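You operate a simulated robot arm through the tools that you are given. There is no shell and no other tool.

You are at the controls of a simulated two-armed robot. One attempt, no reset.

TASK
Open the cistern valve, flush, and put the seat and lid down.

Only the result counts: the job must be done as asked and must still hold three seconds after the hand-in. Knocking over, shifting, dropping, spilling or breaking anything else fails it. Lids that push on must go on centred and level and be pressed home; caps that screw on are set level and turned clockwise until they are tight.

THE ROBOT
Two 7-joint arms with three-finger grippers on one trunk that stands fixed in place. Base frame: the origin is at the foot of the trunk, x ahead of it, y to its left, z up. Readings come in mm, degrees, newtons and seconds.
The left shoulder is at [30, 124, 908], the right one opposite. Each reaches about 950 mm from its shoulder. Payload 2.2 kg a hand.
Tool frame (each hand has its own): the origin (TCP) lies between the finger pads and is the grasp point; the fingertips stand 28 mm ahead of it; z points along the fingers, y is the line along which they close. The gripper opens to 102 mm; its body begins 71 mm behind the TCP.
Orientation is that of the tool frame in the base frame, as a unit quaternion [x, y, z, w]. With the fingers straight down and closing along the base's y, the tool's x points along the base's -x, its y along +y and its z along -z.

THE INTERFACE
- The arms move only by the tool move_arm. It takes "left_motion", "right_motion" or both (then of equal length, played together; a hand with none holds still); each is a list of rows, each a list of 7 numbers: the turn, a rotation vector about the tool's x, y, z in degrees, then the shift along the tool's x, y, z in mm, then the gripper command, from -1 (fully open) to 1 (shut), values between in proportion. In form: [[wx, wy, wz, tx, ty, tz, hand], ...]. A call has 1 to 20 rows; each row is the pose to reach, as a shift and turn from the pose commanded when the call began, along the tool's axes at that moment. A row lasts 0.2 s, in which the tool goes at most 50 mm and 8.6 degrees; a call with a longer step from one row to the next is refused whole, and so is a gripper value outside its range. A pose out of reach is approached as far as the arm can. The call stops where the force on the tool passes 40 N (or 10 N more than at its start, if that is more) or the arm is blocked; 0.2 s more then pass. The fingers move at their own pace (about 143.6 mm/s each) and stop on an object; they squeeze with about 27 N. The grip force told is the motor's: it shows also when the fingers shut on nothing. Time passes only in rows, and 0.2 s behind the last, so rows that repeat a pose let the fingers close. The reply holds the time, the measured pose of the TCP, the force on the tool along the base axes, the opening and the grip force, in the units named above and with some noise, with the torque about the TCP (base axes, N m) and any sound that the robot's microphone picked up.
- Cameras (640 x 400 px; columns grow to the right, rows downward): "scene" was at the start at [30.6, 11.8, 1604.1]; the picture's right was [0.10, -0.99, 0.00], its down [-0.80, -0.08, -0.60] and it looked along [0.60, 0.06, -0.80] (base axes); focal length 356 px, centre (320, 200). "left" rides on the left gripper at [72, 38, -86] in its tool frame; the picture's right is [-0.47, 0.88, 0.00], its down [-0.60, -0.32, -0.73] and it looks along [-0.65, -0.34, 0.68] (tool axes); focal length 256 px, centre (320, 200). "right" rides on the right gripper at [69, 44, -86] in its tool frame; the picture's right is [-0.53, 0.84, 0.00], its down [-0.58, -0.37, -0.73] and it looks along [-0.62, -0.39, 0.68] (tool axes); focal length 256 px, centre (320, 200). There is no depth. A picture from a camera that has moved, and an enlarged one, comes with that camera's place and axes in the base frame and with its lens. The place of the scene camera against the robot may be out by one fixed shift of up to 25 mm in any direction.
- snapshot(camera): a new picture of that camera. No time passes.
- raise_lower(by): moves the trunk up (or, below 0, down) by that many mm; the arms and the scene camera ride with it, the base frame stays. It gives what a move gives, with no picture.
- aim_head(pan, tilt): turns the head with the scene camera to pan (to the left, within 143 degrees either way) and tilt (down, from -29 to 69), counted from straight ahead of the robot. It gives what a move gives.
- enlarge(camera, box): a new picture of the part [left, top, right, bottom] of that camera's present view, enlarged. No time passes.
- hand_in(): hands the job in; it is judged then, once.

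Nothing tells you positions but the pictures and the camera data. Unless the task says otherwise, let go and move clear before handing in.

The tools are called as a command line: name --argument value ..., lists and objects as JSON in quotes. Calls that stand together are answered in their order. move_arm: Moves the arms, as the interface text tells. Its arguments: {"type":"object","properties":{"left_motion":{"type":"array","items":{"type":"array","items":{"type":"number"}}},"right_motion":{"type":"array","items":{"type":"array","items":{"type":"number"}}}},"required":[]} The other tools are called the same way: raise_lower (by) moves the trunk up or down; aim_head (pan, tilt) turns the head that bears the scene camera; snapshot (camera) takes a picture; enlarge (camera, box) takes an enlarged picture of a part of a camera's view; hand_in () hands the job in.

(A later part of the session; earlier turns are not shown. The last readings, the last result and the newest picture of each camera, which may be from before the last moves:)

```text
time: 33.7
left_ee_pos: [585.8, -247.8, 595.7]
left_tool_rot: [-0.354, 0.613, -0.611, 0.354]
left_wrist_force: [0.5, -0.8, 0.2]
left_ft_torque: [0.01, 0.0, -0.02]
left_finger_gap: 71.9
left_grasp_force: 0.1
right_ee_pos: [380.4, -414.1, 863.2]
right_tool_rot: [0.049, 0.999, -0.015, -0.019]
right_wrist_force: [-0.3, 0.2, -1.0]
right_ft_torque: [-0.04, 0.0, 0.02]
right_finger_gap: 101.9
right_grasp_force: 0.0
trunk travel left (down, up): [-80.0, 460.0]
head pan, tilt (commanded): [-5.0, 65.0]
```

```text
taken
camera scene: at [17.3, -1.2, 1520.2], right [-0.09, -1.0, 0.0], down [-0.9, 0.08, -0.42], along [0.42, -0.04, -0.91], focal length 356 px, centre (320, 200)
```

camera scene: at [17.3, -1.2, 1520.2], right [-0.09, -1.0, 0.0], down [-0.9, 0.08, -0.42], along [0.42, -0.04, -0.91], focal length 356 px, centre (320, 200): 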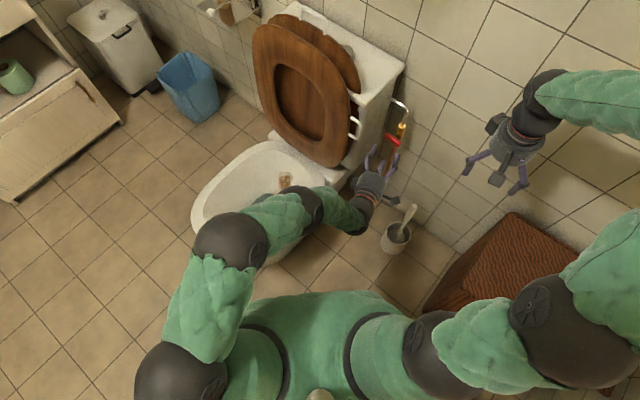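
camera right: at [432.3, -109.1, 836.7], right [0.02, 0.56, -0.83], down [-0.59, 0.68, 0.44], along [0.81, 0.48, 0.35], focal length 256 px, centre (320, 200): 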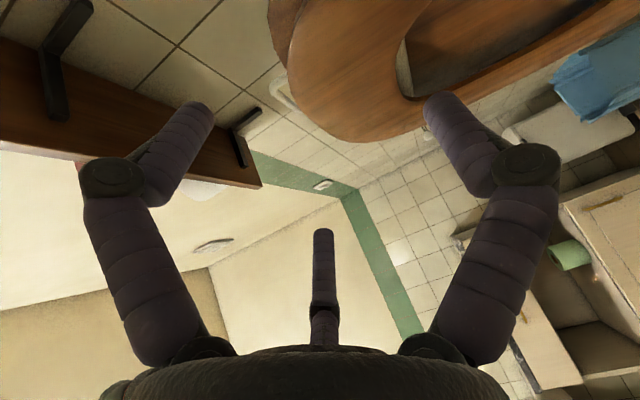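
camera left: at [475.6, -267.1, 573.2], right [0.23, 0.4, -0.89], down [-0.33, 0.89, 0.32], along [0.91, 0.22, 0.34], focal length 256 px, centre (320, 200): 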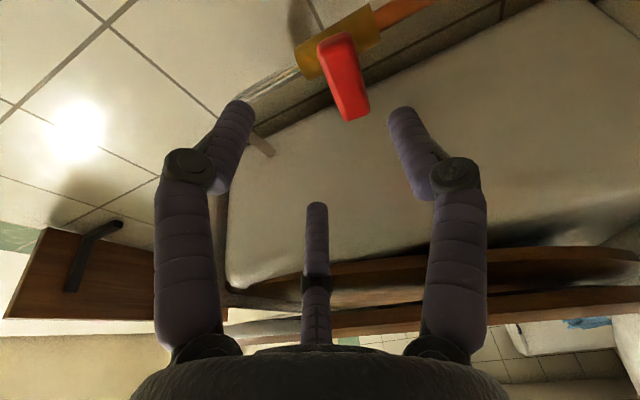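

No reach complaint now; the hand is at (586, -248, 596). I'll advance until the fingertips are just short of the bar and check alignment.

move_arm --left_motion '[[0, 0, 0, 1.5, -0.5, 12, -0.41], [0, 0, 0, 2.5, -1, 24, -0.41], [0, 0, 0, 3.4, -1.3, 35, -0.41]]'

snapshot --camera "left"

enlarge --camera "scene" --box '[330, 90, 430, 220]'

```text
time: 34.5
left_ee_pos: [615.5, -267.6, 597.2]
left_tool_rot: [-0.353, 0.612, -0.612, 0.354]
left_wrist_force: [-0.5, 0.1, 0.1]
left_ft_torque: [0.01, 0.03, -0.05]
left_finger_gap: 72.1
left_grasp_force: 0.1
right_ee_pos: [380.4, -414.7, 861.9]
right_tool_rot: [0.048, 0.999, -0.016, -0.019]
right_wrist_force: [0.7, 0.1, -1.0]
right_ft_torque: [0.0, -0.01, 0.02]
right_finger_gap: 102.0
right_grasp_force: 0.0
trunk travel left (down, up): [-80.0, 460.0]
head pan, tilt (commanded): [-5.0, 65.0]
```

```text
taken
camera left: at [504.5, -287.7, 560.5], right [0.23, 0.4, -0.89], down [-0.33, 0.89, 0.32], along [0.91, 0.22, 0.34], focal length 256 px, centre (320, 200)
```

left: 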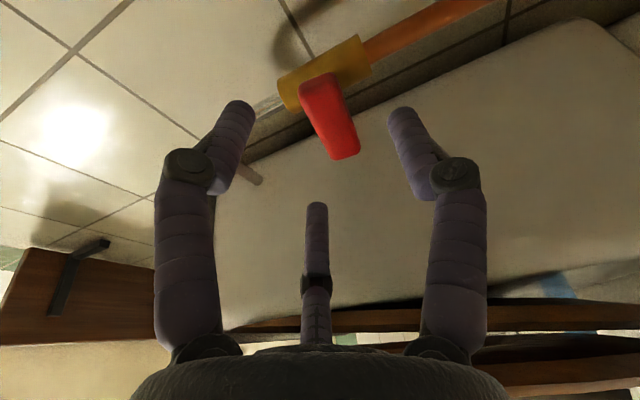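

```text
3.08 times, centred on (380, 155) of scene
camera zoom: at [17.5, -1.3, 1520.2], right [-0.09, -1.0, 0.0], down [-0.9, 0.08, -0.42], along [0.42, -0.04, -0.91], focal length 1097 px, centre (135, 338)
```

zoom: 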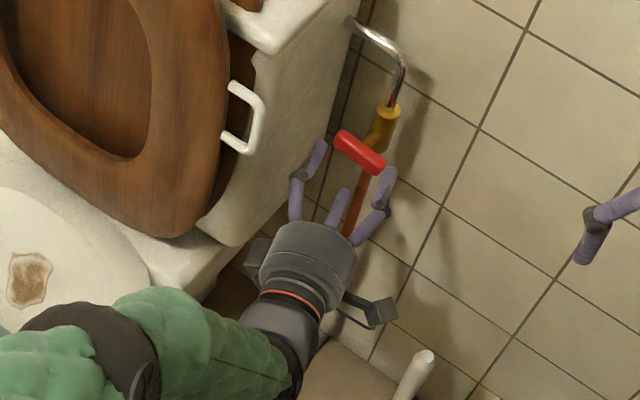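

Aligned: the bar is centred between the thumb (below) and the two upper fingers. I'll advance the last 37 mm and then close.

move_arm --left_motion '[[0, 0, 0, 0.4, 0, 12, -0.41], [0, 0, 0, 0.8, 0, 24, -0.41], [0, 0, 0, 1.1, 0, 36, -0.41]]'

snapshot --camera "left"

enlarge --camera "scene" --box '[330, 90, 430, 220]'

```text
time: 35.3
left_ee_pos: [645.0, -287.2, 597.8]
left_tool_rot: [0.354, -0.612, 0.613, -0.353]
left_wrist_force: [-0.3, -0.2, -0.2]
left_ft_torque: [0.0, 0.03, 0.03]
left_finger_gap: 72.0
left_grasp_force: 0.0
right_ee_pos: [380.0, -413.4, 863.8]
right_tool_rot: [0.049, 0.999, -0.016, -0.019]
right_wrist_force: [0.4, -0.1, 0.2]
right_ft_torque: [0.01, -0.01, -0.02]
right_finger_gap: 101.9
right_grasp_force: 0.0
trunk travel left (down, up): [-80.0, 460.0]
head pan, tilt (commanded): [-5.0, 65.0]
```

```text
taken
camera left: at [534.1, -306.3, 560.4], right [0.23, 0.4, -0.89], down [-0.33, 0.89, 0.32], along [0.91, 0.22, 0.34], focal length 256 px, centre (320, 200)
```

left: 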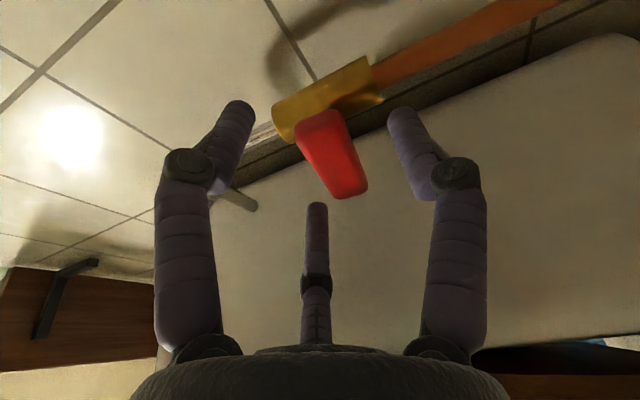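

```text
3.08 times, centred on (380, 155) of scene
camera zoom: at [17.5, -1.3, 1520.2], right [-0.09, -1.0, 0.0], down [-0.9, 0.08, -0.42], along [0.42, -0.04, -0.91], focal length 1097 px, centre (135, 338)
```

zoom: 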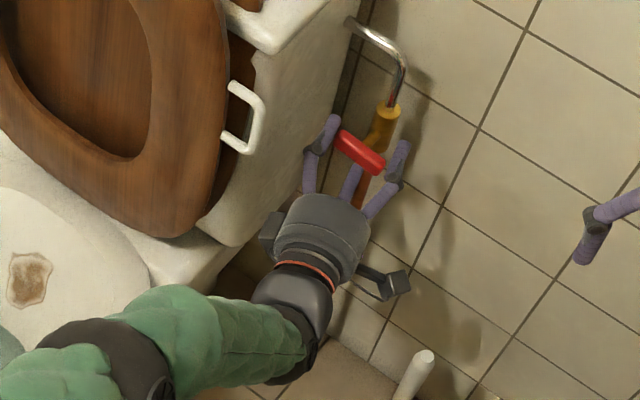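

The bar is between the fingers with no contact force yet. Closing now.

move_arm --left_motion '[[0, 0, 0, 0, 0, 0, 0], [0, 0, 0, 0, 0, 0, 0.4], [0, 0, 0, 0, 0, 0, 0.8], [0, 0, 0, 0, 0, 0, 1], [0, 0, 0, 0, 0, 0, 1]]'

snapshot --camera "left"

enlarge --camera "scene" --box '[330, 90, 430, 220]'

```text
time: 36.5
left_ee_pos: [645.1, -287.5, 596.2]
left_tool_rot: [-0.355, 0.613, -0.612, 0.352]
left_wrist_force: [-0.9, 0.6, -8.3]
left_ft_torque: [0.23, 0.09, -0.04]
left_finger_gap: 33.3
left_grasp_force: 45.3
right_ee_pos: [380.7, -414.4, 862.4]
right_tool_rot: [0.048, 0.999, -0.015, -0.02]
right_wrist_force: [0.4, 0.3, 0.4]
right_ft_torque: [0.0, 0.05, 0.01]
right_finger_gap: 101.9
right_grasp_force: 0.1
trunk travel left (down, up): [-80.0, 460.0]
head pan, tilt (commanded): [-5.0, 65.0]
```

```text
taken
camera left: at [533.5, -306.0, 559.0], right [0.23, 0.4, -0.89], down [-0.33, 0.89, 0.32], along [0.92, 0.22, 0.34], focal length 256 px, centre (320, 200)
```

left: 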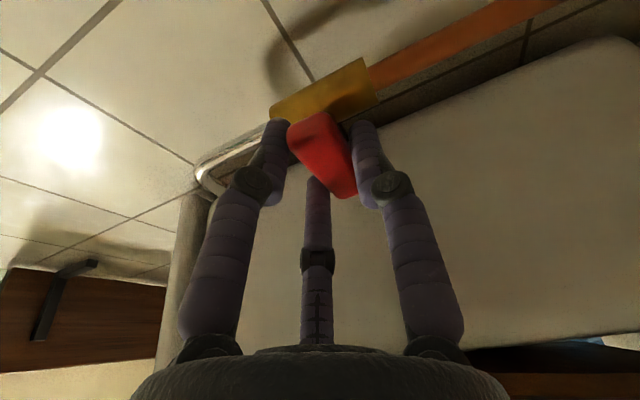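

```text
3.08 times, centred on (380, 155) of scene
camera zoom: at [18.1, -1.7, 1520.1], right [-0.09, -1.0, 0.0], down [-0.9, 0.08, -0.42], along [0.42, -0.04, -0.91], focal length 1097 px, centre (135, 338)
```

zoom: 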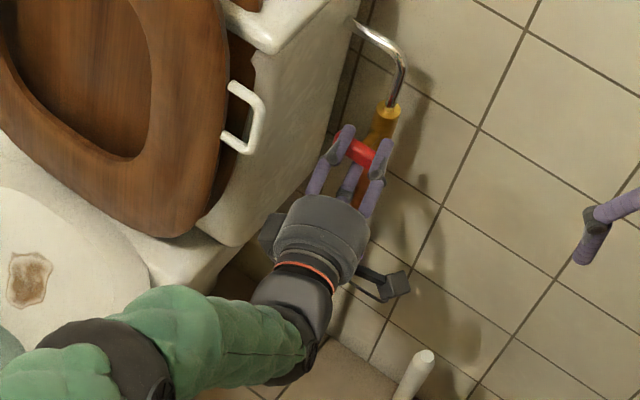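

The fingers hold the bar firmly: two on top at the ends, thumb below. I'll start turning counter-clockwise as seen facing the wall (right end going up) by about 25° and watch the force.

move_arm --left_motion '[[-2.12, 0, -7.92, -0.95, -0.69, 0.25, 1], [-4.24, 0, -15.84, -1.98, -1.23, 0.53, 1], [-6.37, 0, -23.76, -3.08, -1.62, 0.83, 1]]'

snapshot --camera "left"

enlarge --camera "scene" --box '[330, 90, 430, 220]'

```text
time: 37.3
left_ee_pos: [651.5, -282.3, 603.7]
left_tool_rot: [0.492, -0.556, 0.638, -0.202]
left_wrist_force: [7.6, 7.9, -1.6]
left_ft_torque: [1.21, -1.31, 0.1]
left_finger_gap: 51.8
left_grasp_force: 44.6
right_ee_pos: [380.4, -414.3, 863.0]
right_tool_rot: [0.049, 0.999, -0.016, -0.019]
right_wrist_force: [0.1, -0.9, 0.0]
right_ft_torque: [0.0, -0.03, 0.0]
right_finger_gap: 102.1
right_grasp_force: 0.1
trunk travel left (down, up): [-80.0, 460.0]
head pan, tilt (commanded): [-5.0, 65.0]
```

```text
taken
camera left: at [535.1, -308.5, 607.1], right [-0.05, 0.11, -0.99], down [-0.27, 0.96, 0.12], along [0.96, 0.27, -0.02], focal length 256 px, centre (320, 200)
```

left: 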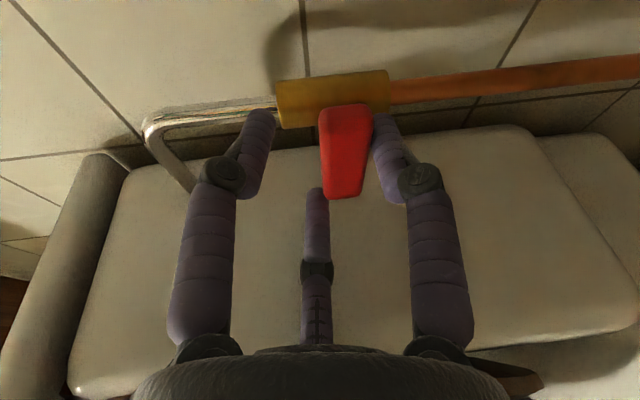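

```text
3.08 times, centred on (380, 155) of scene
camera zoom: at [17.6, -0.7, 1520.3], right [-0.09, -1.0, 0.0], down [-0.9, 0.08, -0.42], along [0.42, -0.04, -0.91], focal length 1097 px, centre (135, 338)
```

zoom: 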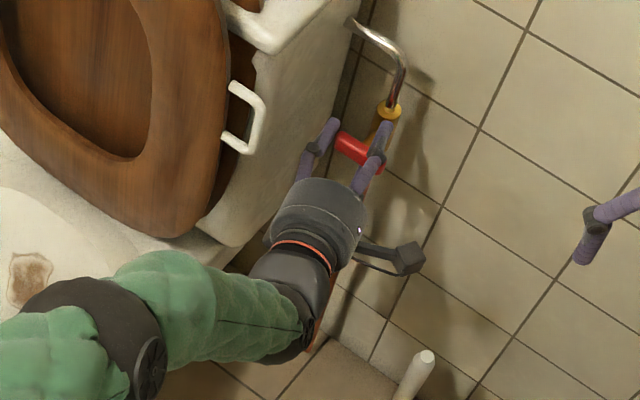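

The bar didn't budge: it is wedged at about 1.8 N·m, so that direction is against its stop. I'll rotate back and try the other way.

move_arm --left_motion '[[2.12, 0, 7.92, 0.7, 0.9, -0.2, 1], [4.24, 0, 15.84, 1.4, 1.9, -0.4, 1], [6.37, 0, 23.76, 2.15, 2.8, -0.58, 1], [6.37, 0, 23.76, 2.15, 2.8, -0.58, 1]]'

snapshot --camera "left"

```text
time: 38.3
left_ee_pos: [646.9, -286.2, 595.5]
left_tool_rot: [-0.355, 0.613, -0.611, 0.353]
left_wrist_force: [18.7, 15.8, -11.0]
left_ft_torque: [0.58, -0.39, 1.0]
left_finger_gap: 33.4
left_grasp_force: 45.2
right_ee_pos: [381.4, -414.3, 862.5]
right_tool_rot: [0.049, 0.998, -0.016, -0.02]
right_wrist_force: [0.0, -0.5, -0.4]
right_ft_torque: [0.0, 0.02, -0.03]
right_finger_gap: 102.0
right_grasp_force: 0.0
trunk travel left (down, up): [-80.0, 460.0]
head pan, tilt (commanded): [-5.0, 65.0]
```

```text
taken
camera left: at [535.7, -305.4, 559.2], right [0.23, 0.4, -0.89], down [-0.33, 0.89, 0.32], along [0.92, 0.22, 0.34], focal length 256 px, centre (320, 200)
```

left: 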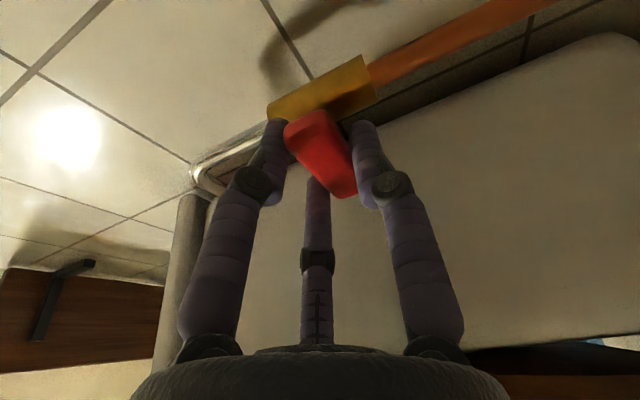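

Back at the starting angle, but with some sideways preload. I'll reopen and close once to relieve it before turning clockwise.

move_arm --left_motion '[[0, 0, 0, 0, 0, 0, -0.2], [0, 0, 0, 0, 0, 0, -0.2], [0, 0, 0, 0, 0, 0, 0.5], [0, 0, 0, 0, 0, 0, 1], [0, 0, 0, 0, 0, 0, 1]]'

```text
time: 39.5
left_ee_pos: [645.0, -286.4, 596.4]
left_tool_rot: [-0.353, 0.614, -0.611, 0.352]
left_wrist_force: [-4.9, -1.8, -7.6]
left_ft_torque: [0.21, -0.1, 0.02]
left_finger_gap: 33.2
left_grasp_force: 44.5
right_ee_pos: [381.1, -413.6, 863.4]
right_tool_rot: [0.05, 0.998, -0.015, -0.019]
right_wrist_force: [0.3, 0.6, -0.1]
right_ft_torque: [0.01, 0.01, -0.03]
right_finger_gap: 101.7
right_grasp_force: 0.0
trunk travel left (down, up): [-80.0, 460.0]
head pan, tilt (commanded): [-5.0, 65.0]
```

Relaxed now. Turning clockwise (right end down) by 24° as a test.

move_arm --left_motion '[[0, 0, 8, 0.9, 0.3, 0, 1], [0, 0, 16, 1.7, 0.6, 0, 1], [0, 0, 24, 2.5, 1.1, 0, 1]]'

snapshot --camera "left"

enlarge --camera "scene" --box '[330, 90, 430, 220]'

```text
time: 40.3
left_ee_pos: [644.1, -288.6, 594.0]
left_tool_rot: [-0.218, 0.675, -0.523, 0.473]
left_wrist_force: [-4.8, -6.6, -15.3]
left_ft_torque: [-0.78, -0.49, 0.71]
left_finger_gap: 34.6
left_grasp_force: 44.5
right_ee_pos: [381.6, -415.4, 861.3]
right_tool_rot: [0.048, 0.999, -0.015, -0.019]
right_wrist_force: [-0.2, -0.6, 0.0]
right_ft_torque: [0.01, -0.02, 0.01]
right_finger_gap: 101.8
right_grasp_force: 0.1
trunk travel left (down, up): [-80.0, 460.0]
head pan, tilt (commanded): [-5.0, 65.0]
```

```text
taken
camera left: at [543.4, -289.5, 531.2], right [0.39, 0.68, -0.62], down [-0.42, 0.73, 0.54], along [0.82, 0.05, 0.57], focal length 256 px, centre (320, 200)
```

left: 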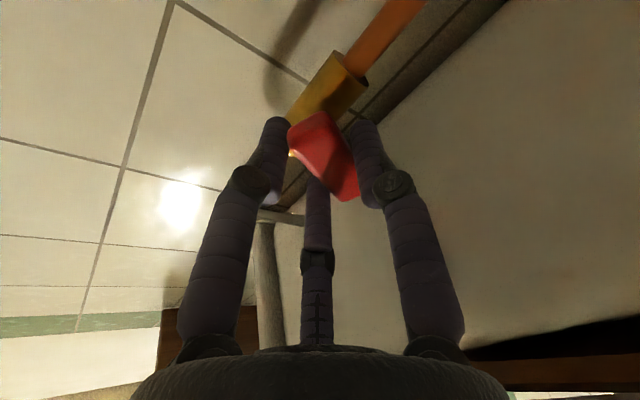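

```text
3.08 times, centred on (380, 155) of scene
camera zoom: at [18.5, -2.3, 1520.1], right [-0.09, -1.0, 0.0], down [-0.9, 0.08, -0.42], along [0.42, -0.04, -0.91], focal length 1097 px, centre (135, 338)
```

zoom: 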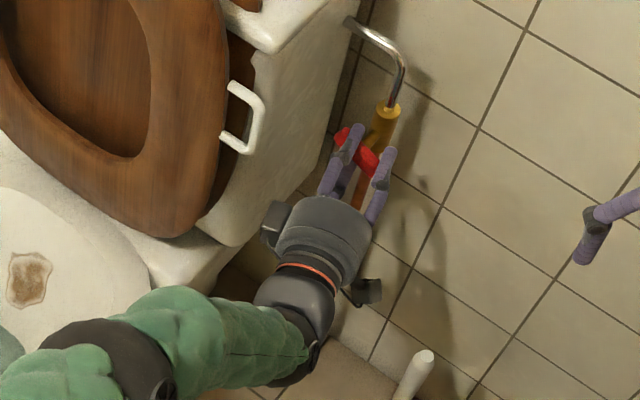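

The handle turns with the hand this way. I'll continue clockwise another 33° and check clearances.

move_arm --left_motion '[[0, 0, 8.25, 0.9, 0.3, 0, 1], [0, 0, 16.5, 1.8, 0.7, 0, 1], [0, 0, 24.75, 2.6, 1.2, 0, 1], [0, 0, 33, 3.3, 1.8, 0, 1]]'

snapshot --camera "left"

enlarge --camera "scene" --box '[330, 90, 430, 220]'

```text
time: 41.3
left_ee_pos: [644.3, -290.0, 591.9]
left_tool_rot: [-0.019, 0.707, -0.368, 0.603]
left_wrist_force: [-1.7, -1.3, -16.0]
left_ft_torque: [-0.81, -0.53, 0.24]
left_finger_gap: 35.9
left_grasp_force: 45.0
right_ee_pos: [380.8, -415.6, 862.0]
right_tool_rot: [0.048, 0.998, -0.016, -0.02]
right_wrist_force: [0.5, 0.4, 0.1]
right_ft_torque: [-0.03, 0.02, -0.03]
right_finger_gap: 102.1
right_grasp_force: 0.0
trunk travel left (down, up): [-80.0, 460.0]
head pan, tilt (commanded): [-5.0, 65.0]
```

```text
taken
camera left: at [565.3, -253.3, 511.8], right [0.5, 0.86, -0.09], down [-0.6, 0.42, 0.68], along [0.63, -0.28, 0.73], focal length 256 px, centre (320, 200)
```

left: 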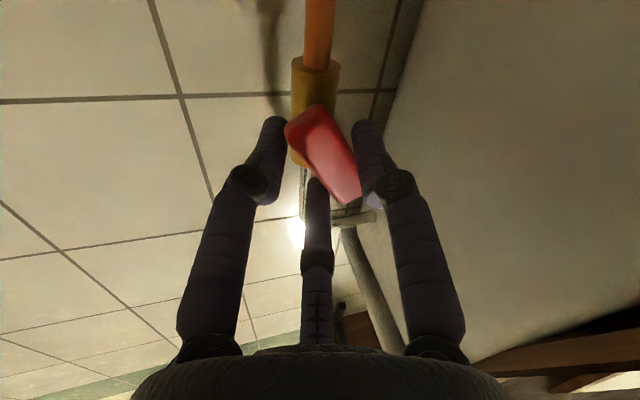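

```text
3.08 times, centred on (380, 155) of scene
camera zoom: at [18.8, -1.8, 1520.2], right [-0.09, -1.0, 0.0], down [-0.9, 0.08, -0.42], along [0.42, -0.04, -0.91], focal length 1097 px, centre (135, 338)
```

zoom: 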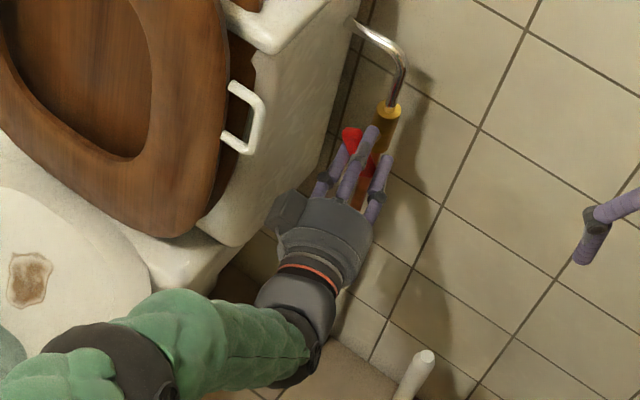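

The handle is at about 57° and turning easily, with clearance to the cistern. Continuing to 90°.

move_arm --left_motion '[[0, 0, 8.25, 0.9, 0.3, 0, 1], [0, 0, 16.5, 1.8, 0.7, 0, 1], [0, 0, 24.75, 2.6, 1.2, 0, 1], [0, 0, 33, 3.3, 1.8, 0, 1]]'

snapshot --camera "left"

enlarge --camera "scene" --box '[330, 90, 430, 220]'

```text
time: 42.3
left_ee_pos: [644.1, -291.8, 591.6]
left_tool_rot: [0.183, 0.682, -0.182, 0.684]
left_wrist_force: [7.2, 3.9, -11.2]
left_ft_torque: [-0.73, -0.49, -0.35]
left_finger_gap: 36.5
left_grasp_force: 44.9
right_ee_pos: [381.9, -414.9, 862.1]
right_tool_rot: [0.048, 0.999, -0.016, -0.02]
right_wrist_force: [0.1, 0.2, -0.2]
right_ft_torque: [0.0, -0.02, 0.02]
right_finger_gap: 102.3
right_grasp_force: 0.0
trunk travel left (down, up): [-80.0, 460.0]
head pan, tilt (commanded): [-5.0, 65.0]
```

```text
taken
camera left: at [588.8, -214.7, 519.5], right [0.44, 0.77, 0.47], down [-0.79, 0.09, 0.6], along [0.42, -0.64, 0.65], focal length 256 px, centre (320, 200)
```

left: 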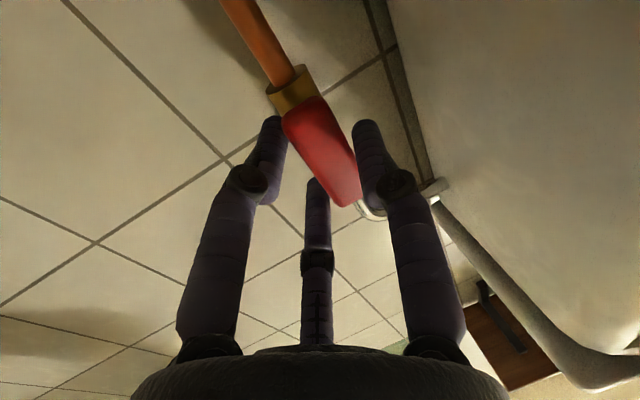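

```text
3.08 times, centred on (380, 155) of scene
camera zoom: at [19.1, -1.4, 1520.2], right [-0.09, -1.0, 0.0], down [-0.9, 0.08, -0.42], along [0.42, -0.04, -0.91], focal length 1097 px, centre (135, 338)
```

zoom: 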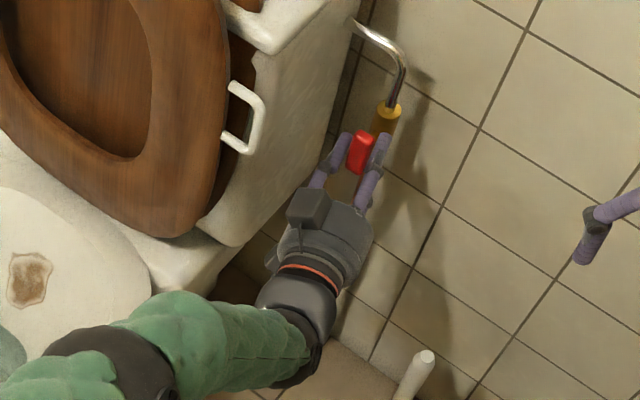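

The handle is now in line with the pipe. I'll nudge a few degrees further to feel for the end stop.

move_arm --left_motion '[[0, 0, 4, 0.4, 0.1, 0, 1], [0, 0, 8, 0.9, 0.3, 0, 1], [0, 0, 8, 0.9, 0.3, 0, 1]]'

snapshot --camera "left"

enlarge --camera "scene" --box '[330, 90, 430, 220]'

```text
time: 43.1
left_ee_pos: [644.4, -292.3, 590.9]
left_tool_rot: [0.231, 0.666, -0.136, 0.696]
left_wrist_force: [1.2, -10.0, 5.2]
left_ft_torque: [-3.16, 1.09, -0.86]
left_finger_gap: 40.1
left_grasp_force: 44.3
right_ee_pos: [380.4, -414.6, 863.1]
right_tool_rot: [0.049, 0.998, -0.016, -0.02]
right_wrist_force: [-0.5, -0.1, -0.4]
right_ft_torque: [0.01, -0.03, 0.0]
right_finger_gap: 101.9
right_grasp_force: 0.1
trunk travel left (down, up): [-80.0, 460.0]
head pan, tilt (commanded): [-5.0, 65.0]
```

```text
taken
camera left: at [593.2, -208.0, 525.9], right [0.4, 0.7, 0.58], down [-0.83, 0.02, 0.55], along [0.37, -0.71, 0.6], focal length 256 px, centre (320, 200)
```

left: 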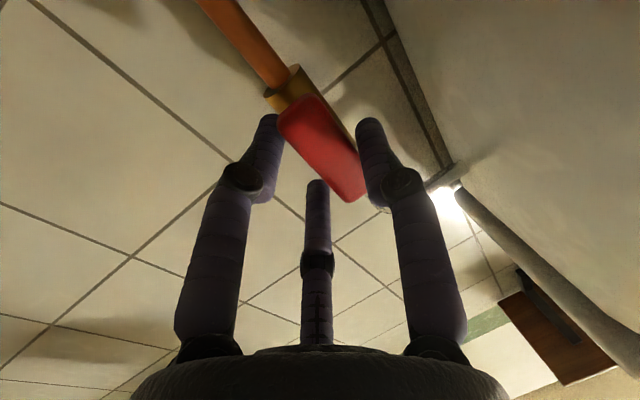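

```text
3.08 times, centred on (380, 155) of scene
camera zoom: at [17.2, -1.5, 1520.3], right [-0.09, -1.0, 0.0], down [-0.9, 0.08, -0.42], along [0.42, -0.04, -0.91], focal length 1097 px, centre (135, 338)
```

zoom: 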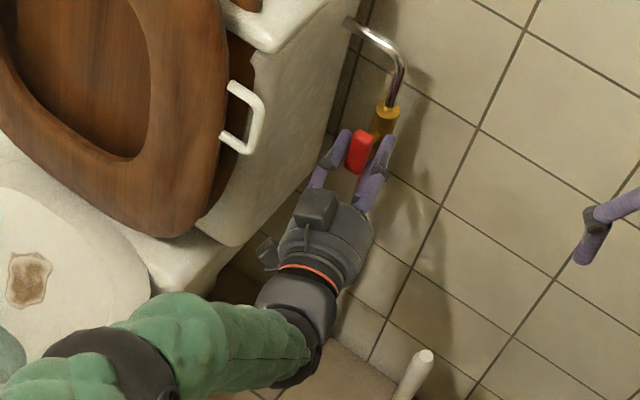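

Torque jumped to about 3 N·m, so the valve is against its open stop. I'll open the fingers moderately, since the thumb is on the cistern side, and back straight out.

move_arm --left_motion '[[0, 0, 0, 0, 0, 0, 0.2], [0, 0, 0, 0, 0, 0, -0.1], [0, 0, 0, 0, 0, 0, -0.1], [0, 0, -5, 0, 0, 0, -0.1], [0, 0, -5, 0, 0, -20, -0.1], [0, 0, -5, 0, 0, -45, -0.1], [0, 0, -5, 0, 0, -75, -0.1]]'

snapshot --camera "left"

enlarge --camera "scene" --box '[330, 90, 430, 220]'

```text
time: 44.7
left_ee_pos: [582.7, -254.3, 589.6]
left_tool_rot: [0.2, 0.678, -0.165, 0.688]
left_wrist_force: [-0.1, -0.2, -0.1]
left_ft_torque: [-0.01, 0.0, 0.03]
left_finger_gap: 56.2
left_grasp_force: 0.1
right_ee_pos: [380.6, -414.0, 863.8]
right_tool_rot: [0.048, 0.999, -0.016, -0.019]
right_wrist_force: [-0.2, 0.0, -0.1]
right_ft_torque: [0.0, 0.01, -0.02]
right_finger_gap: 102.1
right_grasp_force: 0.1
trunk travel left (down, up): [-80.0, 460.0]
head pan, tilt (commanded): [-5.0, 65.0]
```

```text
taken
camera left: at [528.5, -174.5, 519.2], right [0.43, 0.75, 0.51], down [-0.81, 0.06, 0.58], along [0.4, -0.66, 0.63], focal length 256 px, centre (320, 200)
```

left: 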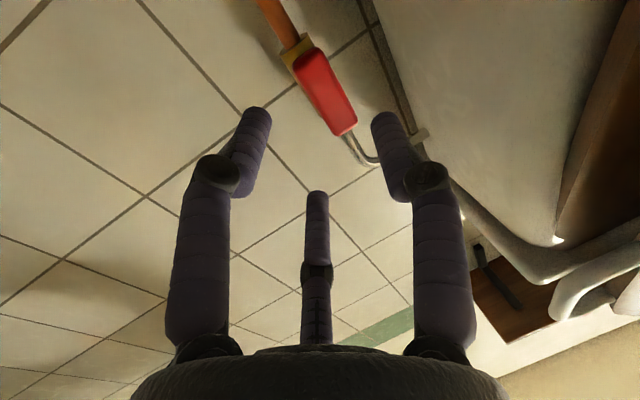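

```text
3.08 times, centred on (380, 155) of scene
camera zoom: at [17.3, -1.2, 1520.2], right [-0.09, -1.0, 0.0], down [-0.9, 0.08, -0.42], along [0.42, -0.04, -0.91], focal length 1097 px, centre (135, 338)
```

zoom: 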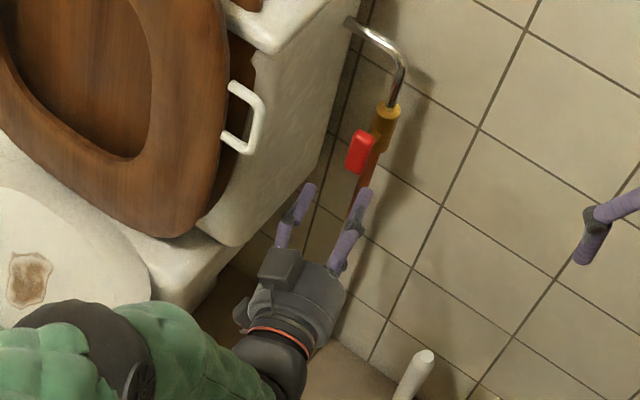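

The valve is open, with the handle in line with the pipe. Next I'll withdraw the left hand, bring it back to pointing down, and find the button and lid geometry with the wrist cameras.

move_arm --left_motion '[[0, 0, 0, 0, 0, -40, -0.1], [0, 0, 0, -20, 0, -75, -0.1], [0, 0, 0, -50, 0, -105, -0.4], [0, 8.2, 0, -60, 0, -110, -0.7], [0, 16.4, 0, -70, 0, -110, -1], [0, 24.6, 0, -80, 0, -110, -1], [0, 32.8, 0, -90, 0, -110, -1], [0, 41, 0, -100, 0, -110, -1], [0, 49.2, 0, -100, 0, -110, -1], [0, 57.4, 0, -100, 0, -110, -1], [0, 65.6, 0, -100, 0, -110, -1], [0, 73.8, 0, -100, 0, -110, -1], [0, 82, 0, -100, 0, -110, -1], [0, 90, 0, -100, 0, -110, -1]]'

aim_head --pan -12 --tilt 52

snapshot --camera "scene"

```text
time: 47.7
left_ee_pos: [481.4, -202.7, 689.2]
left_tool_rot: [0.259, 0.965, 0.026, 0.006]
left_wrist_force: [0.2, -0.1, -0.1]
left_ft_torque: [-0.03, 0.0, -0.01]
left_finger_gap: 102.1
left_grasp_force: 0.0
right_ee_pos: [380.4, -414.4, 862.1]
right_tool_rot: [0.048, 0.999, -0.016, -0.019]
right_wrist_force: [0.4, 0.3, 0.1]
right_ft_torque: [0.01, -0.01, -0.03]
right_finger_gap: 102.3
right_grasp_force: 0.1
trunk travel left (down, up): [-80.0, 460.0]
head pan, tilt (commanded): [-5.0, 65.0]
```

```text
time: 48.5
left_ee_pos: [481.3, -204.0, 689.2]
left_tool_rot: [0.259, 0.966, 0.024, 0.007]
left_wrist_force: [0.3, -0.4, -0.6]
left_ft_torque: [-0.02, 0.04, 0.01]
left_finger_gap: 101.9
left_grasp_force: 0.1
right_ee_pos: [380.0, -414.8, 862.8]
right_tool_rot: [0.049, 0.998, -0.015, -0.02]
right_wrist_force: [-0.4, -0.2, 0.5]
right_ft_torque: [-0.01, 0.03, 0.01]
right_finger_gap: 101.9
right_grasp_force: 0.0
trunk travel left (down, up): [-80.0, 460.0]
head pan, tilt (commanded): [-12.0, 52.0]
```

```text
taken
camera scene: at [30.4, -11.6, 1535.6], right [-0.21, -0.98, 0.0], down [-0.77, 0.16, -0.61], along [0.6, -0.13, -0.79], focal length 356 px, centre (320, 200)
```

scene: 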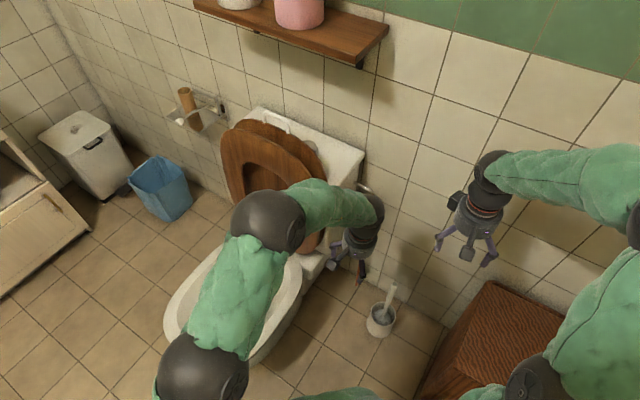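

I'll lift the left hand up and back to the left, away from the toilet, then raise the trunk for the flush.

move_arm --left_motion '[[0, 0, 0, 0, 0, -45, -1], [0, 0, 0, 0, 0, -90, -1], [0, 0, 0, 0, 0, -135, -1], [0, 0, 0, 0, 0, -180, -1], [0, 0, 0, 0, 0, -225, -1], [0, 0, 0, 0, 0, -270, -1], [0, 0, 0, 22, 38, -270, -1], [0, 0, 0, 44, 77, -270, -1], [0, 0, 0, 66, 115, -270, -1], [0, 0, 0, 88, 154, -270, -1], [0, 0, 0, 110, 192, -270, -1], [0, 0, 0, 130, 230, -270, -1]]'

raise_lower --by 200

snapshot --camera "left"

snapshot --camera "scene"

```text
time: 51.0
left_ee_pos: [474.5, 51.4, 969.5]
left_tool_rot: [0.257, 0.966, 0.025, 0.005]
left_wrist_force: [-0.5, 0.2, -0.2]
left_ft_torque: [-0.02, 0.0, 0.02]
left_finger_gap: 101.7
left_grasp_force: 0.2
right_ee_pos: [380.3, -413.0, 863.0]
right_tool_rot: [0.05, 0.998, -0.015, -0.019]
right_wrist_force: [-0.2, -0.4, -0.2]
right_ft_torque: [0.01, -0.02, -0.02]
right_finger_gap: 102.0
right_grasp_force: 0.1
trunk travel left (down, up): [-80.0, 460.0]
head pan, tilt (commanded): [-12.0, 52.0]
```

```text
time: 53.2
left_ee_pos: [474.3, 50.0, 1170.9]
left_tool_rot: [0.258, 0.966, 0.025, 0.007]
left_wrist_force: [0.7, 0.5, -0.5]
left_ft_torque: [-0.01, 0.03, -0.01]
left_finger_gap: 102.0
left_grasp_force: 0.1
right_ee_pos: [379.1, -414.1, 1062.6]
right_tool_rot: [0.049, 0.999, -0.015, -0.019]
right_wrist_force: [0.1, 0.2, -0.2]
right_ft_torque: [-0.02, -0.01, -0.01]
right_finger_gap: 101.7
right_grasp_force: 0.2
trunk travel left (down, up): [-280.0, 260.0]
head pan, tilt (commanded): [-12.0, 52.0]
```

```text
taken
camera left: at [428.3, 115.0, 1259.5], right [0.84, 0.53, 0.05], down [0.35, -0.61, 0.71], along [0.41, -0.59, -0.7], focal length 256 px, centre (320, 200)
```

left: 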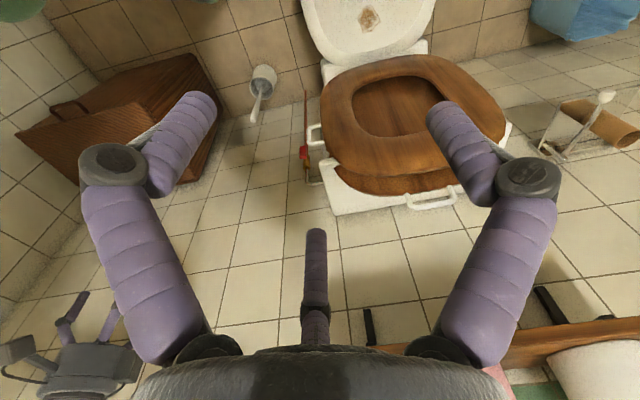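

```text
taken
camera scene: at [30.6, -11.6, 1735.5], right [-0.21, -0.98, 0.0], down [-0.77, 0.16, -0.62], along [0.6, -0.13, -0.79], focal length 356 px, centre (320, 200)
```

scene: 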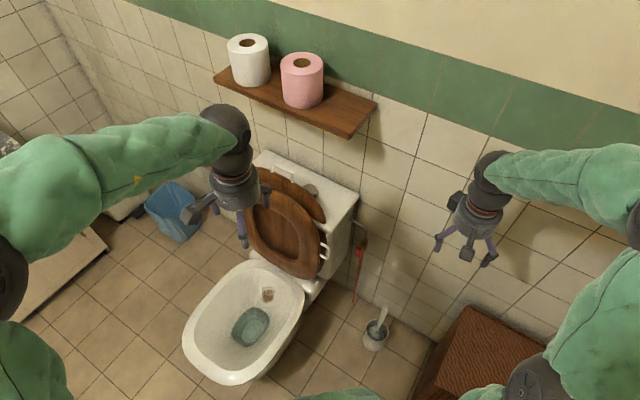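

I'll zoom in from both cameras on the seat, lid and button.

enlarge --camera "left" --box '[290, 30, 530, 230]'

enlarge --camera "scene" --box '[220, 140, 380, 300]'

enlarge --camera "scene" --box '[250, 150, 340, 210]'

snapshot --camera "right"

```text
2.00 times, centred on (410, 130) of left
camera zoom: at [428.3, 115.0, 1259.5], right [0.84, 0.53, 0.05], down [0.35, -0.61, 0.71], along [0.41, -0.59, -0.7], focal length 512 px, centre (140, 340)
```

zoom: 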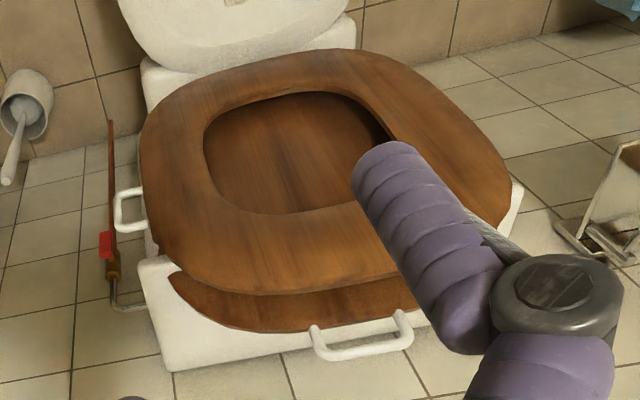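

```text
2.50 times, centred on (300, 220) of scene
camera zoom: at [30.6, -11.6, 1735.5], right [-0.21, -0.98, 0.0], down [-0.77, 0.16, -0.62], along [0.6, -0.13, -0.79], focal length 891 px, centre (370, 150)
```

zoom: 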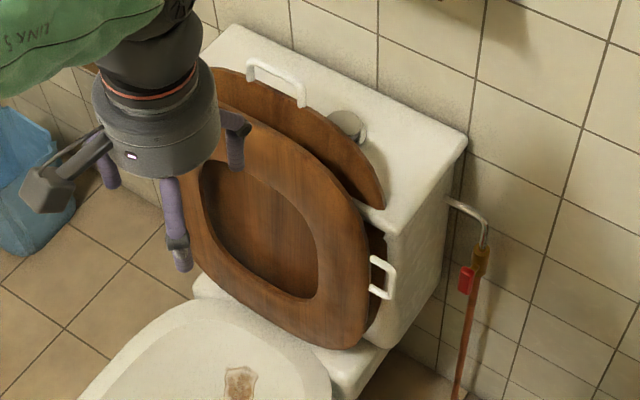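

```text
6.67 times, centred on (295, 180) of scene
camera zoom: at [30.6, -11.6, 1735.5], right [-0.21, -0.98, 0.0], down [-0.77, 0.16, -0.62], along [0.6, -0.13, -0.79], focal length 2376 px, centre (487, 333)
```

zoom: 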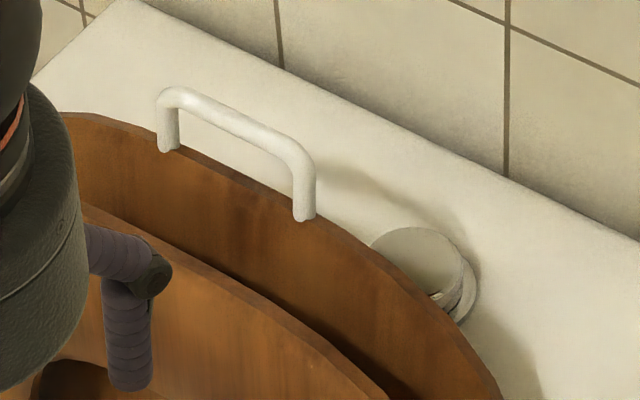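

```text
taken
camera right: at [318.8, -361.2, 1149.8], right [0.61, 0.79, -0.05], down [0.57, -0.4, 0.72], along [0.55, -0.47, -0.69], focal length 256 px, centre (320, 200)
```

right: 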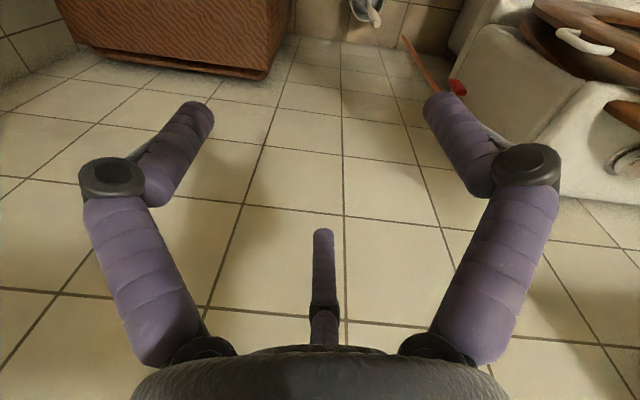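

I have the button at about (785, -138, 838), the cistern top at z≈810 and the lid handle bar near (822, -71, 927). I'll yaw the right hand so its camera sees the lid and button in profile from the right.

move_arm --right_motion '[[0, 0, -8.2, -7, 10, 5, -1], [0, 0, -16.4, -15, 21, 11, -1], [0, 0, -24.6, -22, 31, 16, -1], [0, 0, -32.8, -29, 41, 22, -1], [0, 0, -41, -37, 52, 27, -1], [0, 0, -49.2, -44, 62, 33, -1], [0, 0, -57.4, -52, 73, 38, -1], [0, 0, -65.6, -59, 83, 44, -1], [0, 0, -73.8, -66, 93, 49, -1], [0, 0, -82, -74, 104, 55, -1], [0, 0, -90, -81, 114, 60, -1]]'

snapshot --camera "right"

snapshot --camera "scene"

```text
time: 55.6
left_ee_pos: [475.4, 49.2, 1170.6]
left_tool_rot: [0.258, 0.966, 0.025, 0.007]
left_wrist_force: [0.0, -0.4, -0.3]
left_ft_torque: [-0.01, 0.01, -0.02]
left_finger_gap: 102.1
left_grasp_force: 0.2
right_ee_pos: [470.3, -310.1, 996.9]
right_tool_rot: [-0.672, 0.74, 0.003, -0.025]
right_wrist_force: [0.1, -0.6, 0.8]
right_ft_torque: [0.01, 0.01, 0.0]
right_finger_gap: 101.8
right_grasp_force: 0.1
trunk travel left (down, up): [-280.0, 260.0]
head pan, tilt (commanded): [-12.0, 52.0]
```

```text
taken
camera right: at [422.7, -371.2, 1087.0], right [-0.79, 0.61, 0.01], down [0.45, 0.56, 0.7], along [0.42, 0.56, -0.72], focal length 256 px, centre (320, 200)
```

right: 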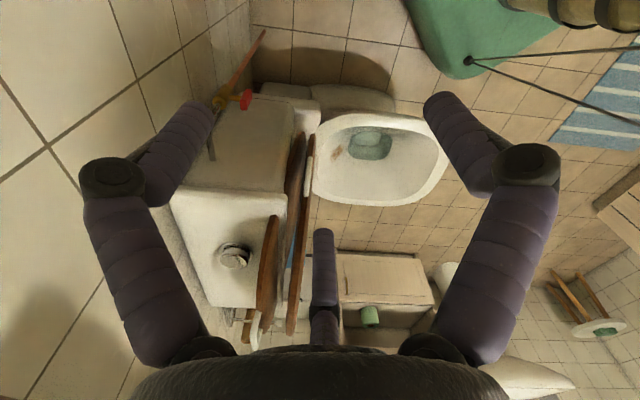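

```text
taken
camera scene: at [31.0, -11.3, 1735.6], right [-0.21, -0.98, 0.0], down [-0.77, 0.16, -0.62], along [0.6, -0.13, -0.79], focal length 356 px, centre (320, 200)
```

scene: 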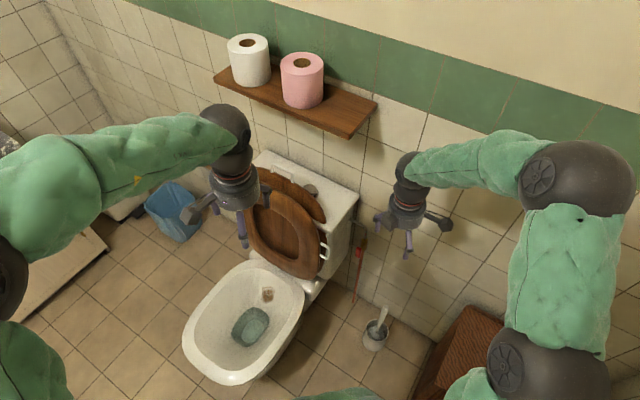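

This gives a profile view from the right, with the button on the cistern top and the lid and seat nearly edge-on. I'll enlarge it.

enlarge --camera "right" --box '[160, 90, 360, 370]'

enlarge --camera "right" --box '[180, 180, 330, 360]'

```text
1.43 times, centred on (260, 230) of right
camera zoom: at [422.7, -371.2, 1087.0], right [-0.79, 0.61, 0.01], down [0.45, 0.56, 0.7], along [0.42, 0.56, -0.72], focal length 366 px, centre (406, 157)
```

zoom: 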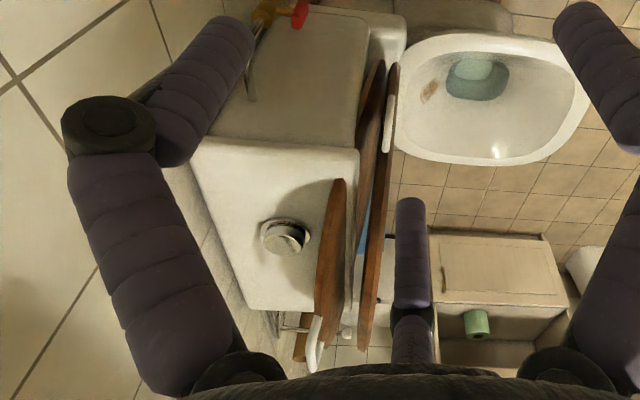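

```text
2.22 times, centred on (255, 270) of right
camera zoom: at [422.7, -371.2, 1087.0], right [-0.79, 0.61, 0.01], down [0.45, 0.56, 0.7], along [0.42, 0.56, -0.72], focal length 569 px, centre (464, 44)
```

zoom: 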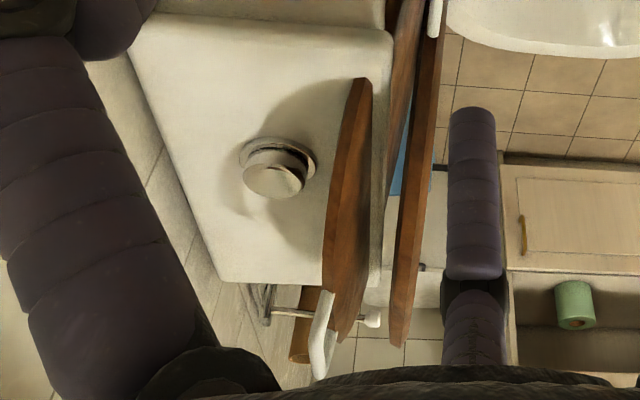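

The button is a free-standing knob about 48 mm wide on the cistern top, behind the lid and below the shelf, so I'll press it from the right with a tilted, closed hand. First I'll close the fingers and tilt the hand while moving partway.

move_arm --right_motion '[[5.57, -4.15, 0, -12, -21, 5, 0], [11.13, -8.3, 0, -24, -42, 10, 1], [16.7, -12.45, 0, -37, -62, 15, 1], [22.3, -16.6, 0, -49, -83, 20, 1], [27.8, -20.75, 0, -61, -104, 25, 1], [33.4, -24.9, 0, -73, -125, 30, 1]]'

snapshot --camera "right"

snapshot --camera "scene"

```text
time: 57.0
left_ee_pos: [474.7, 49.4, 1170.2]
left_tool_rot: [0.258, 0.966, 0.025, 0.007]
left_wrist_force: [-0.5, -0.4, 0.4]
left_ft_torque: [0.01, 0.04, 0.03]
left_finger_gap: 102.1
left_grasp_force: 0.0
right_ee_pos: [601.2, -251.9, 962.8]
right_tool_rot: [-0.634, 0.698, -0.067, 0.326]
right_wrist_force: [-0.3, 0.4, 0.3]
right_ft_torque: [0.01, 0.01, 0.01]
right_finger_gap: 2.2
right_grasp_force: 27.0
trunk travel left (down, up): [-280.0, 260.0]
head pan, tilt (commanded): [-12.0, 52.0]
```

```text
taken
camera right: at [518.2, -335.2, 982.4], right [-0.72, 0.65, -0.23], down [-0.1, 0.23, 0.97], along [0.69, 0.72, -0.1], focal length 256 px, centre (320, 200)
```

right: 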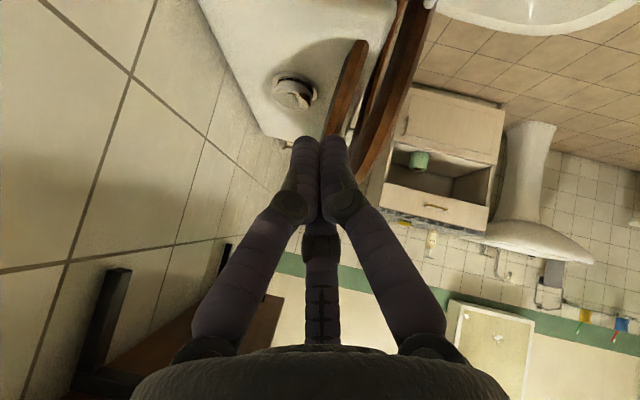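

```text
taken
camera scene: at [30.1, -11.4, 1735.7], right [-0.21, -0.98, 0.0], down [-0.77, 0.16, -0.62], along [0.6, -0.13, -0.79], focal length 356 px, centre (320, 200)
```

scene: 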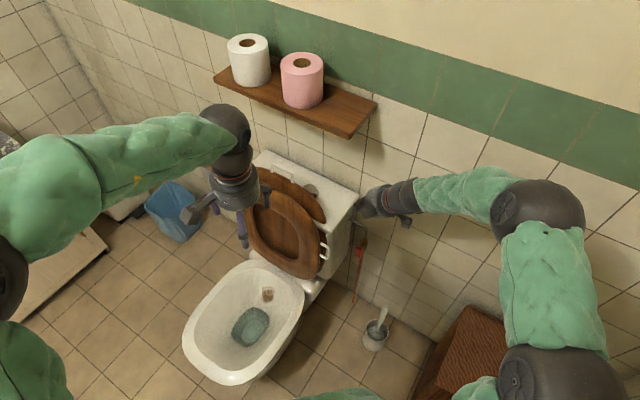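

The hand is tilted with the fingers shut, and the shelf and lid are clear. I'll zoom in on the button to refine the contact point.

enlarge --camera "right" --box '[230, 40, 390, 180]'

```text
2.86 times, centred on (310, 110) of right
camera zoom: at [518.2, -335.2, 982.4], right [-0.72, 0.65, -0.23], down [-0.1, 0.23, 0.97], along [0.69, 0.72, -0.1], focal length 731 px, centre (349, 457)
```

zoom: 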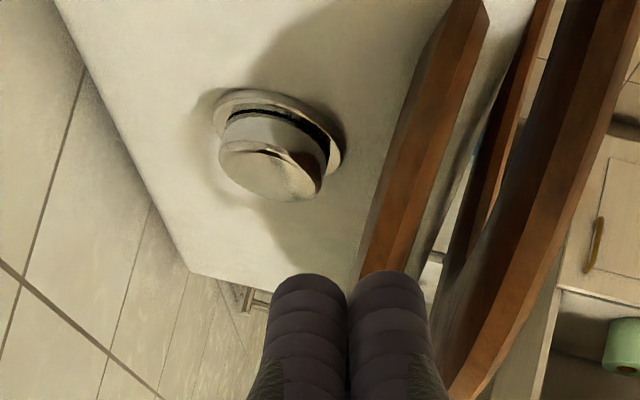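

Button top centre is about (789, -142, 831). I'll move to a point 35 mm above it, tilting slightly more so the wrist stays clear of the shelf.

move_arm --right_motion '[[1.1, 0.14, 0, -11, -17, 31, 1], [2.2, 0.28, 0, -22, -34, 62, 1], [3.4, 0.42, 0, -33, -52, 92, 1], [4.5, 0.56, 0, -45, -69, 123, 1], [5.6, 0.7, 0, -56, -86, 154, 1], [6.74, 0.84, 0, -67, -103, 185, 1]]'

snapshot --camera "right"

snapshot --camera "scene"

```text
time: 58.4
left_ee_pos: [474.9, 49.0, 1169.8]
left_tool_rot: [0.26, 0.965, 0.025, 0.007]
left_wrist_force: [1.0, 0.5, 0.6]
left_ft_torque: [0.03, 0.04, 0.01]
left_finger_gap: 102.1
left_grasp_force: 0.1
right_ee_pos: [787.3, -148.4, 894.6]
right_tool_rot: [-0.613, 0.696, -0.113, 0.356]
right_wrist_force: [0.6, -0.1, 0.3]
right_ft_torque: [0.02, 0.04, 0.01]
right_finger_gap: 2.0
right_grasp_force: 26.9
trunk travel left (down, up): [-280.0, 260.0]
head pan, tilt (commanded): [-12.0, 52.0]
```

```text
taken
camera right: at [698.2, -227.0, 905.8], right [-0.66, 0.69, -0.31], down [-0.19, 0.25, 0.95], along [0.73, 0.68, -0.04], focal length 256 px, centre (320, 200)
```

right: 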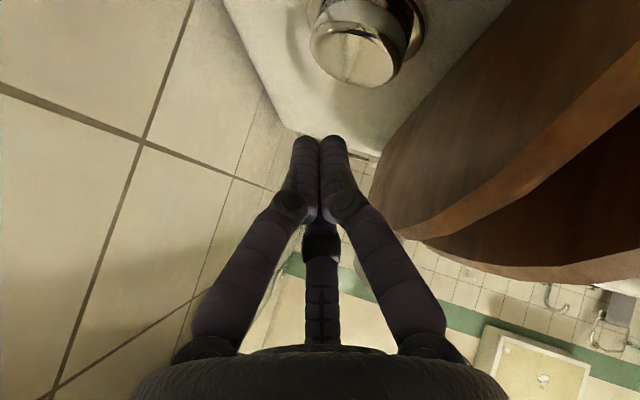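

```text
taken
camera scene: at [32.0, -11.0, 1735.6], right [-0.21, -0.98, 0.0], down [-0.77, 0.16, -0.61], along [0.6, -0.13, -0.79], focal length 356 px, centre (320, 200)
```

scene: 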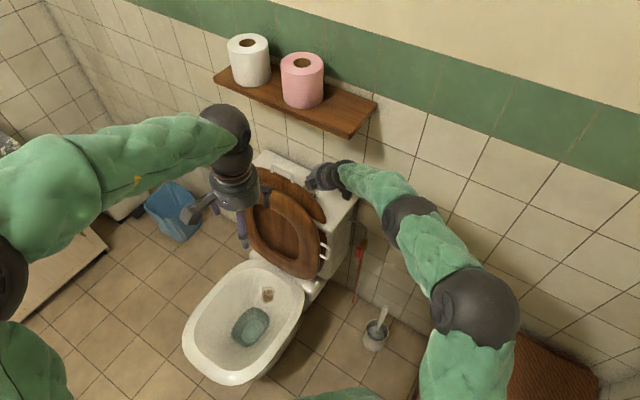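

The fingertips are poised above the button. I'll press straight down in small steps; the force limit will stop it.

move_arm --right_motion '[[0, 0, 0, 9, 4.5, 8.5, 1], [0, 0, 0, 13.2, 11.6, 17.2, 1], [0, 0, 0, 15.4, 15.2, 21.5, 1], [0, 0, 0, 16.8, 17.5, 24.4, 1], [0, 0, 0, 18.2, 19.9, 27.3, 1], [0, 0, 0, 19.7, 22.3, 30.1, 1], [0, 0, 0, 21.1, 24.6, 33, 1], [0, 0, 0, 22.5, 27, 35.9, 1]]'

snapshot --camera "right"

```text
time: 60.2
left_ee_pos: [474.2, 50.6, 1171.3]
left_tool_rot: [0.258, 0.966, 0.026, 0.007]
left_wrist_force: [-0.4, 0.4, -0.4]
left_ft_torque: [-0.01, 0.02, 0.03]
left_finger_gap: 102.1
left_grasp_force: 0.1
right_ee_pos: [787.7, -153.6, 844.0]
right_tool_rot: [-0.613, 0.695, -0.113, 0.357]
right_wrist_force: [-1.2, 0.9, 4.8]
right_ft_torque: [0.08, 0.0, 0.02]
right_finger_gap: 2.4
right_grasp_force: 27.2
trunk travel left (down, up): [-280.0, 260.0]
head pan, tilt (commanded): [-12.0, 52.0]
heard: click
```

```text
taken
camera right: at [699.6, -231.8, 854.4], right [-0.66, 0.69, -0.31], down [-0.19, 0.25, 0.95], along [0.73, 0.68, -0.04], focal length 256 px, centre (320, 200)
```

right: 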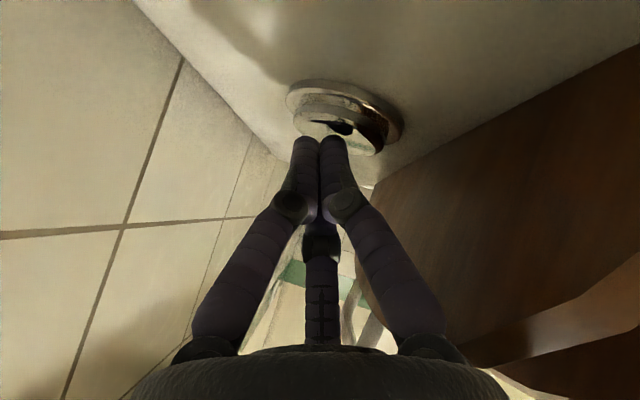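

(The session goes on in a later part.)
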